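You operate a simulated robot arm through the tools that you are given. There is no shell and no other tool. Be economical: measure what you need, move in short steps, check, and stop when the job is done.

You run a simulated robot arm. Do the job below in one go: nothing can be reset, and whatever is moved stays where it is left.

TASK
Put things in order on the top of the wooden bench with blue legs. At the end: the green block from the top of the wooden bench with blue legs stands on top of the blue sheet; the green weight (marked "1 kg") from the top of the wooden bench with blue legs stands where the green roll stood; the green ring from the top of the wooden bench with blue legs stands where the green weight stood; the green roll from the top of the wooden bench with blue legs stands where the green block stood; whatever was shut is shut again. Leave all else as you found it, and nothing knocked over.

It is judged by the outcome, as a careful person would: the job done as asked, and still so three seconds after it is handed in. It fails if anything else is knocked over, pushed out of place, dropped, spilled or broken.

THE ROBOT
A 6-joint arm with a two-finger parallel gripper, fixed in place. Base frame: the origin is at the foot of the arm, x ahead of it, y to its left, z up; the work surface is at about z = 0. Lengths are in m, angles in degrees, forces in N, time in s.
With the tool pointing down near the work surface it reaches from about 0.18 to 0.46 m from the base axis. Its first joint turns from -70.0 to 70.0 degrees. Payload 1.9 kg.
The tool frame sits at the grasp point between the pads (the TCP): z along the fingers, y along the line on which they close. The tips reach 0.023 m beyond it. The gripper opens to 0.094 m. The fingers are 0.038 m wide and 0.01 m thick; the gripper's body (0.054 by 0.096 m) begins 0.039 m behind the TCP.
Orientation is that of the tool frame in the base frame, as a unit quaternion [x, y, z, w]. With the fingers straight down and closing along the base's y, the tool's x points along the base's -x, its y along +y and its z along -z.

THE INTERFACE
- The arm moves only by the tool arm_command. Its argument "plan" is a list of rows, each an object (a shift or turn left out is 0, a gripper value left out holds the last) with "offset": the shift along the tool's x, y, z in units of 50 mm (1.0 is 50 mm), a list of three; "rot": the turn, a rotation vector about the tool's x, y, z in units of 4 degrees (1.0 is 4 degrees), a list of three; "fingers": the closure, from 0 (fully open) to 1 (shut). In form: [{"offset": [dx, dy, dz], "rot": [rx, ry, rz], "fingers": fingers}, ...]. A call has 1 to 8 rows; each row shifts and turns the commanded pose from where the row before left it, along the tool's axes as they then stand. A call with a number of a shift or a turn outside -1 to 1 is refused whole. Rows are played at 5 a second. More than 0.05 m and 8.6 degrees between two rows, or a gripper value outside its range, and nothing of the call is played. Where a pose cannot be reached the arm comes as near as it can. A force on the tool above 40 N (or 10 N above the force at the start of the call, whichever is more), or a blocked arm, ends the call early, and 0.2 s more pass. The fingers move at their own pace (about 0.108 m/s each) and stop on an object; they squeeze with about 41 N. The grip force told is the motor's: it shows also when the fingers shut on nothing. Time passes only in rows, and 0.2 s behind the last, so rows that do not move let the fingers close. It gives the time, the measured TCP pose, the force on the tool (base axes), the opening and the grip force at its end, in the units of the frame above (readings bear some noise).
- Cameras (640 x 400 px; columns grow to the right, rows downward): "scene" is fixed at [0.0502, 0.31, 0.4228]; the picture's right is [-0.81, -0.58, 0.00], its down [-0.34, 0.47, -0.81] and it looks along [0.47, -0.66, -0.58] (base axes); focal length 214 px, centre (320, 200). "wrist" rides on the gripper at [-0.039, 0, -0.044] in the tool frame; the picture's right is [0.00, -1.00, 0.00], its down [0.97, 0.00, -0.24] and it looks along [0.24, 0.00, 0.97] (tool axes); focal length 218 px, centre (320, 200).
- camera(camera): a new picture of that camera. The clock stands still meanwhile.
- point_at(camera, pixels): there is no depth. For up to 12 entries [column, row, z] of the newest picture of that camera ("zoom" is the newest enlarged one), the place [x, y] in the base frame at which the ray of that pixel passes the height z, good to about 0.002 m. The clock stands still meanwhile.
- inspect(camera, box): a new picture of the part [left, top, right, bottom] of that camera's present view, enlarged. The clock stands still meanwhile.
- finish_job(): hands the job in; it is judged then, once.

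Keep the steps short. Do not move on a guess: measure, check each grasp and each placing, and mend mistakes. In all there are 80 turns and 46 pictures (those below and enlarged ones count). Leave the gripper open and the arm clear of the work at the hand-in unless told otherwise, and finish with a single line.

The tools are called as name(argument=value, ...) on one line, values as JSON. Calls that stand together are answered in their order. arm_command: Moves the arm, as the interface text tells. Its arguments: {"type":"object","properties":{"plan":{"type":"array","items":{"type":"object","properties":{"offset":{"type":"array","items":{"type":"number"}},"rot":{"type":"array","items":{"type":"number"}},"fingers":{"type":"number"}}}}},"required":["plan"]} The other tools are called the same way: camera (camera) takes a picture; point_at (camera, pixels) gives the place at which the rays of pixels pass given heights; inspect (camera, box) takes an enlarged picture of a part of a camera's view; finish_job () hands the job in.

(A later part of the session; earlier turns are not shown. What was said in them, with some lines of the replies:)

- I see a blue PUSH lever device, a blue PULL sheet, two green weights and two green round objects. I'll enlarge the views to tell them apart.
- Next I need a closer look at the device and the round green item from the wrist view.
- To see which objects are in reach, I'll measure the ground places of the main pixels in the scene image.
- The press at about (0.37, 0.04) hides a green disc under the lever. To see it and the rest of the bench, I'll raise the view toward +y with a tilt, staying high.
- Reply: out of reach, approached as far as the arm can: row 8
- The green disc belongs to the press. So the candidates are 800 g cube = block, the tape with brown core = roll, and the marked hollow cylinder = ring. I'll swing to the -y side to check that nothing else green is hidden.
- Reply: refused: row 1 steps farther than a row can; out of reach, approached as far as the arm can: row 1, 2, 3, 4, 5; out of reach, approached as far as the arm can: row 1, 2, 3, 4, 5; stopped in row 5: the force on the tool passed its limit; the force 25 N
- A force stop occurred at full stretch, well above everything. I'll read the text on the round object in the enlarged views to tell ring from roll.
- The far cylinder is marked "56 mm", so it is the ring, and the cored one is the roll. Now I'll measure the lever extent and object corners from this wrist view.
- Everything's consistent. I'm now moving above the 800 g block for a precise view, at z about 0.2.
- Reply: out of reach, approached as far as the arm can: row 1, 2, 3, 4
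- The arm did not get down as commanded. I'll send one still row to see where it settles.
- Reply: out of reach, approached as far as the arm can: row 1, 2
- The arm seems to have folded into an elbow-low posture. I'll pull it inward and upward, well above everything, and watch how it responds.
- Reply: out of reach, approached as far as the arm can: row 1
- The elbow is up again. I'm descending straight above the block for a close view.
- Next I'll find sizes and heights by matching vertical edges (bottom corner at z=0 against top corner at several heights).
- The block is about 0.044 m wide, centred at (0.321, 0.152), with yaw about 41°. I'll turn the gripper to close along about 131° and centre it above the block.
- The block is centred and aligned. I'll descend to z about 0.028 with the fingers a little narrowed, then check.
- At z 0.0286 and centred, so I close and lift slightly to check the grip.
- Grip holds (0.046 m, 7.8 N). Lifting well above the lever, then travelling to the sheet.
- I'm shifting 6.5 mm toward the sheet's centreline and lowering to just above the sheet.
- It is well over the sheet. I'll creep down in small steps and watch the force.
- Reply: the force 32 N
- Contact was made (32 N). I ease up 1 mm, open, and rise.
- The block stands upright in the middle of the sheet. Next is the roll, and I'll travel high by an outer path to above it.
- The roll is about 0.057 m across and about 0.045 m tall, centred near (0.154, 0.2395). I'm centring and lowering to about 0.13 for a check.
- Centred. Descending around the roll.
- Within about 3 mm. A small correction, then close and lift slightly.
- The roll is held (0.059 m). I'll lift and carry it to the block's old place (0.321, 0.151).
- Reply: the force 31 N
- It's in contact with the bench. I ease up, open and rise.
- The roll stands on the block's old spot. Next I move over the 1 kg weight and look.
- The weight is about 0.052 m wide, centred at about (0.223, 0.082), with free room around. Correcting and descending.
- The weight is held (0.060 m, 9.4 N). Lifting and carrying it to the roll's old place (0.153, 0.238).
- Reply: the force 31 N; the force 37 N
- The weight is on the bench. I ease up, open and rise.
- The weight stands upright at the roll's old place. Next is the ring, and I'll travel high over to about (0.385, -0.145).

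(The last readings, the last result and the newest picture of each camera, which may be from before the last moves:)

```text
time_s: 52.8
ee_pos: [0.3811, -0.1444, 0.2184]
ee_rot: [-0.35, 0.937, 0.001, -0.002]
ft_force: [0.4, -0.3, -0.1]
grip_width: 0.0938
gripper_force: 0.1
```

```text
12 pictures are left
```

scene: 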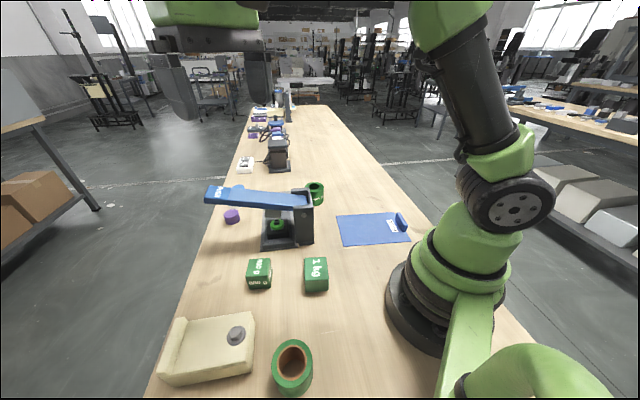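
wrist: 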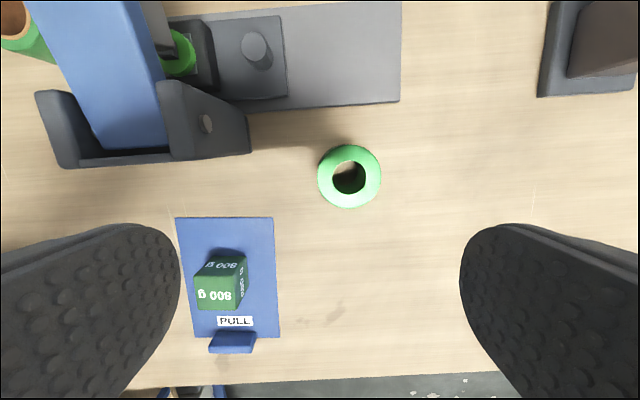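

point_at(camera="wrist", pixels=[[349, 176, 0.05], [349, 176, 0.06], [317, 176, 0.05], [381, 176, 0.05], [250, 153, 0.0], [250, 153, 0.06], [400, 102, 0], [349, 208, 0.05]])

```text
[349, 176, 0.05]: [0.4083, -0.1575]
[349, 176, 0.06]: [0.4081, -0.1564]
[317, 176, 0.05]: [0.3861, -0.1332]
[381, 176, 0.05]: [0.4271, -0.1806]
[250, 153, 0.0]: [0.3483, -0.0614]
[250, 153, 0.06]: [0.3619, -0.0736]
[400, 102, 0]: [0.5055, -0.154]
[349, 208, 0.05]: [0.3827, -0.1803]
```

arm_command(plan=[{"offset": [-0.24, -0.55, 0]}, {"offset": [0, 0, 0.6]}, {"offset": [0, 0, 0.6]}, {"offset": [0, 0, 0.6]}, {"offset": [0, 0, 0]}])

camera(camera="wrist")

```text
time_s: 54.0
ee_pos: [0.4103, -0.1565, 0.128]
ee_rot: [-0.351, 0.937, 0.001, -0.002]
ft_force: [-0.5, -0.3, 0.6]
grip_width: 0.0938
gripper_force: 0.1
```

```text
11 pictures are left
```

wrist: 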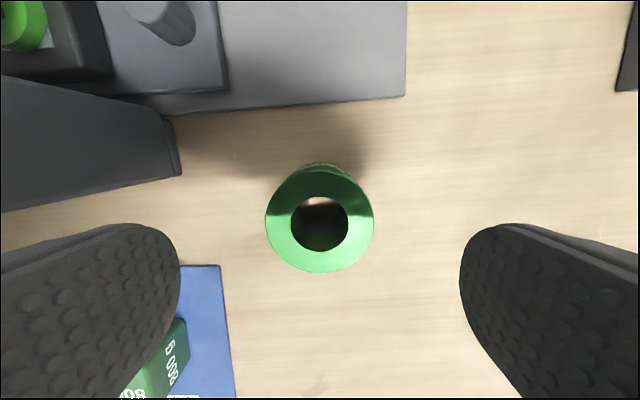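

point_at(camera="wrist", pixels=[[320, 218, 0.05], [320, 218, 0.055], [266, 218, 0.05], [374, 218, 0.05], [320, 163, 0]])

```text
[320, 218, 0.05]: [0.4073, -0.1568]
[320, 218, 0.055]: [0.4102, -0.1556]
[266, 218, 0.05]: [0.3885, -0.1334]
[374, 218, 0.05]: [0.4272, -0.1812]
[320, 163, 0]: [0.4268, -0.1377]
```

Centred. Descending, closing and lifting slightly.

arm_command(plan=[{"offset": [0.02, 0, 0.6]}, {"offset": [0, 0, 0.6]}, {"offset": [0, 0, 0.5]}, {"offset": [0, 0, 0.24]}, {"offset": [0, 0, 0]}])

arm_command(plan=[{"fingers": 1}, {"fingers": 1}, {"fingers": 1}, {"offset": [0, 0, -0.4]}, {"offset": [0, 0, -0.4]}, {"offset": [0, 0, 0]}])

camera(camera="wrist")

```text
time_s: 55.2
ee_pos: [0.4063, -0.1603, 0.0319]
ee_rot: [-0.351, 0.936, 0.001, -0.001]
ft_force: [0.7, 0.6, -0.2]
grip_width: 0.094
gripper_force: 0.1
```

```text
time_s: 56.6
ee_pos: [0.4097, -0.1582, 0.0709]
ee_rot: [-0.35, 0.937, 0.002, -0.001]
ft_force: [0.0, -0.1, -3.5]
grip_width: 0.0604
gripper_force: 41.4
```

```text
10 pictures are left
```

wrist: 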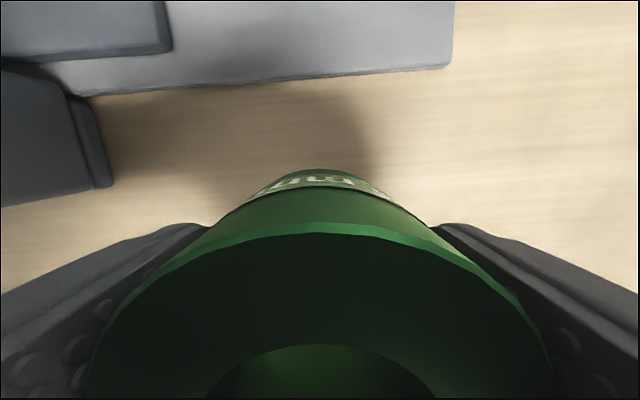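

The ring is held. Lifting to about 0.22, then travelling to the weight's old place (0.2245, 0.083).

arm_command(plan=[{"offset": [0, 0, -0.75]}, {"offset": [0, 0, -0.75]}, {"offset": [0, 0, -0.75]}, {"offset": [0, 0, -0.75]}, {"offset": [0, 0, 0]}])

arm_command(plan=[{"offset": [-0.046, 0.759, 0]}, {"offset": [-0.046, 0.759, 0]}, {"offset": [-0.046, 0.759, 0]}, {"offset": [-0.046, 0.759, 0]}, {"offset": [-0.046, 0.759, 0]}, {"offset": [-0.046, 0.759, 0]}, {"offset": [-0.046, 0.759, 0]}, {"offset": [-0.046, 0.759, 0]}])

arm_command(plan=[{"offset": [0, 0, 0]}])

```text
time_s: 57.8
ee_pos: [0.406, -0.1591, 0.221]
ee_rot: [-0.35, 0.937, 0.001, -0.002]
ft_force: [-0.3, 0.6, -4.0]
grip_width: 0.0603
gripper_force: 40.4
```

```text
time_s: 59.6
ee_pos: [0.2254, 0.0768, 0.2214]
ee_rot: [-0.35, 0.937, 0.002, -0.002]
ft_force: [-0.5, 0.6, -3.2]
grip_width: 0.06
gripper_force: 40.8
```

```text
time_s: 60.0
ee_pos: [0.2244, 0.0776, 0.2216]
ee_rot: [-0.351, 0.936, 0.002, -0.002]
ft_force: [-1.1, 0.5, -3.4]
grip_width: 0.0602
gripper_force: 41.3
```

arm_command(plan=[{"offset": [-0.07, 0.08, 0]}, {"offset": [0, 0, 0.8]}, {"offset": [0, 0, 0.8]}, {"offset": [0, 0, 0.8]}, {"offset": [0, 0, 0.8]}, {"offset": [0, 0, 0.35]}, {"offset": [0, 0, 0]}, {"offset": [0, 0, 0]}])

arm_command(plan=[{"offset": [0, 0, 0.1]}, {"offset": [0, 0, 0.08]}, {"offset": [0, 0, 0]}])

```text
time_s: 61.8
ee_pos: [0.2254, 0.087, 0.0473]
ee_rot: [-0.35, 0.937, 0.001, -0.002]
ft_force: [-1.3, 0.3, -4.1]
grip_width: 0.0602
gripper_force: 40.7
```

```text
time_s: 62.6
ee_pos: [0.2268, 0.0867, 0.0373]
ee_rot: [-0.35, 0.937, 0.001, 0.0]
ft_force: [0.3, 1.0, -2.8]
grip_width: 0.0601
gripper_force: 41.1
```

arm_command(plan=[{"offset": [0.07, -0.04, 0]}, {"offset": [0, 0, 0.06]}, {"offset": [0, 0, 0]}])

arm_command(plan=[{"offset": [0, 0, 0.03]}, {"offset": [0, 0, 0]}])

```text
time_s: 63.4
ee_pos: [0.2252, 0.0841, 0.0335]
ee_rot: [-0.351, 0.936, 0.002, 0.0]
ft_force: [-0.2, -0.5, -3.1]
grip_width: 0.0597
gripper_force: 40.9
```

```text
time_s: 64.0
ee_pos: [0.2247, 0.0841, 0.0332]
ee_rot: [-0.35, 0.937, 0.001, 0.0]
ft_force: [-1.0, -9.3, 25.0]
grip_width: 0.0596
gripper_force: 41.4
```

Contact made. I ease up, open, rise and look.

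arm_command(plan=[{"offset": [0, 0, -0.015]}, {"fingers": 0.03}, {"fingers": 0.03}, {"fingers": 0}, {"offset": [0, 0, -0.5]}, {"offset": [0, 0, -0.9]}, {"offset": [0, 0, -0.9]}, {"offset": [0, 0, -0.9]}])

camera(camera="wrist")

camera(camera="scene")

```text
time_s: 65.8
ee_pos: [0.2223, 0.0853, 0.1943]
ee_rot: [-0.35, 0.937, 0.001, -0.001]
ft_force: [1.2, -0.4, -0.8]
grip_width: 0.0936
gripper_force: 0.0
```

```text
9 pictures are left
```

wrist: 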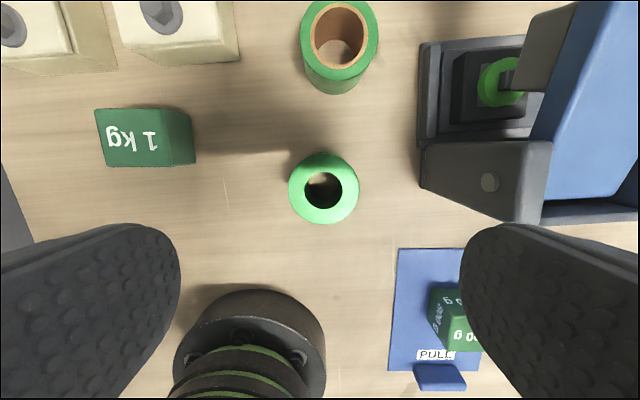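

```text
8 pictures are left
```

scene: 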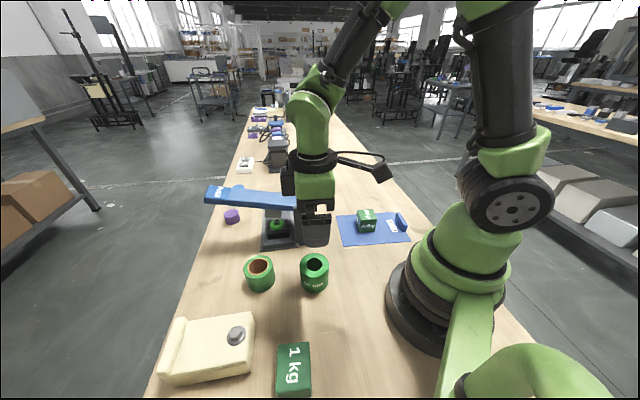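

All four stand upright in their places, and the press, lever and boxes are unchanged. I'll raise the arm clear before handing in.

arm_command(plan=[{"offset": [0, 0, -0.7]}, {"offset": [0, 0, -0.7]}, {"offset": [0, 0, 0]}, {"offset": [0, 0, 0]}])

point_at(camera="wrist", pixels=[[324, 188, 0.052]])

```text
time_s: 66.8
ee_pos: [0.2256, 0.0848, 0.2631]
ee_rot: [-0.35, 0.937, 0.002, -0.001]
ft_force: [-0.7, 0.2, 0.5]
grip_width: 0.0937
gripper_force: 0.0
```

```text
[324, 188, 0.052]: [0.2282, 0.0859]
```

The ring measures at (0.228, 0.086), within a few mm of the weight's old place. The arm is clear and the gripper open, so I hand in.

finish_job()

```text
The job is handed in.
```

Job handed in: the green block (the cube marked 800 g) is on the blue sheet, the roll is on the block's old spot, the 1 kg weight on the roll's and the ring (marked 56 mm) on the weight's; nothing was opened, and nothing else looks moved in the final pictures.
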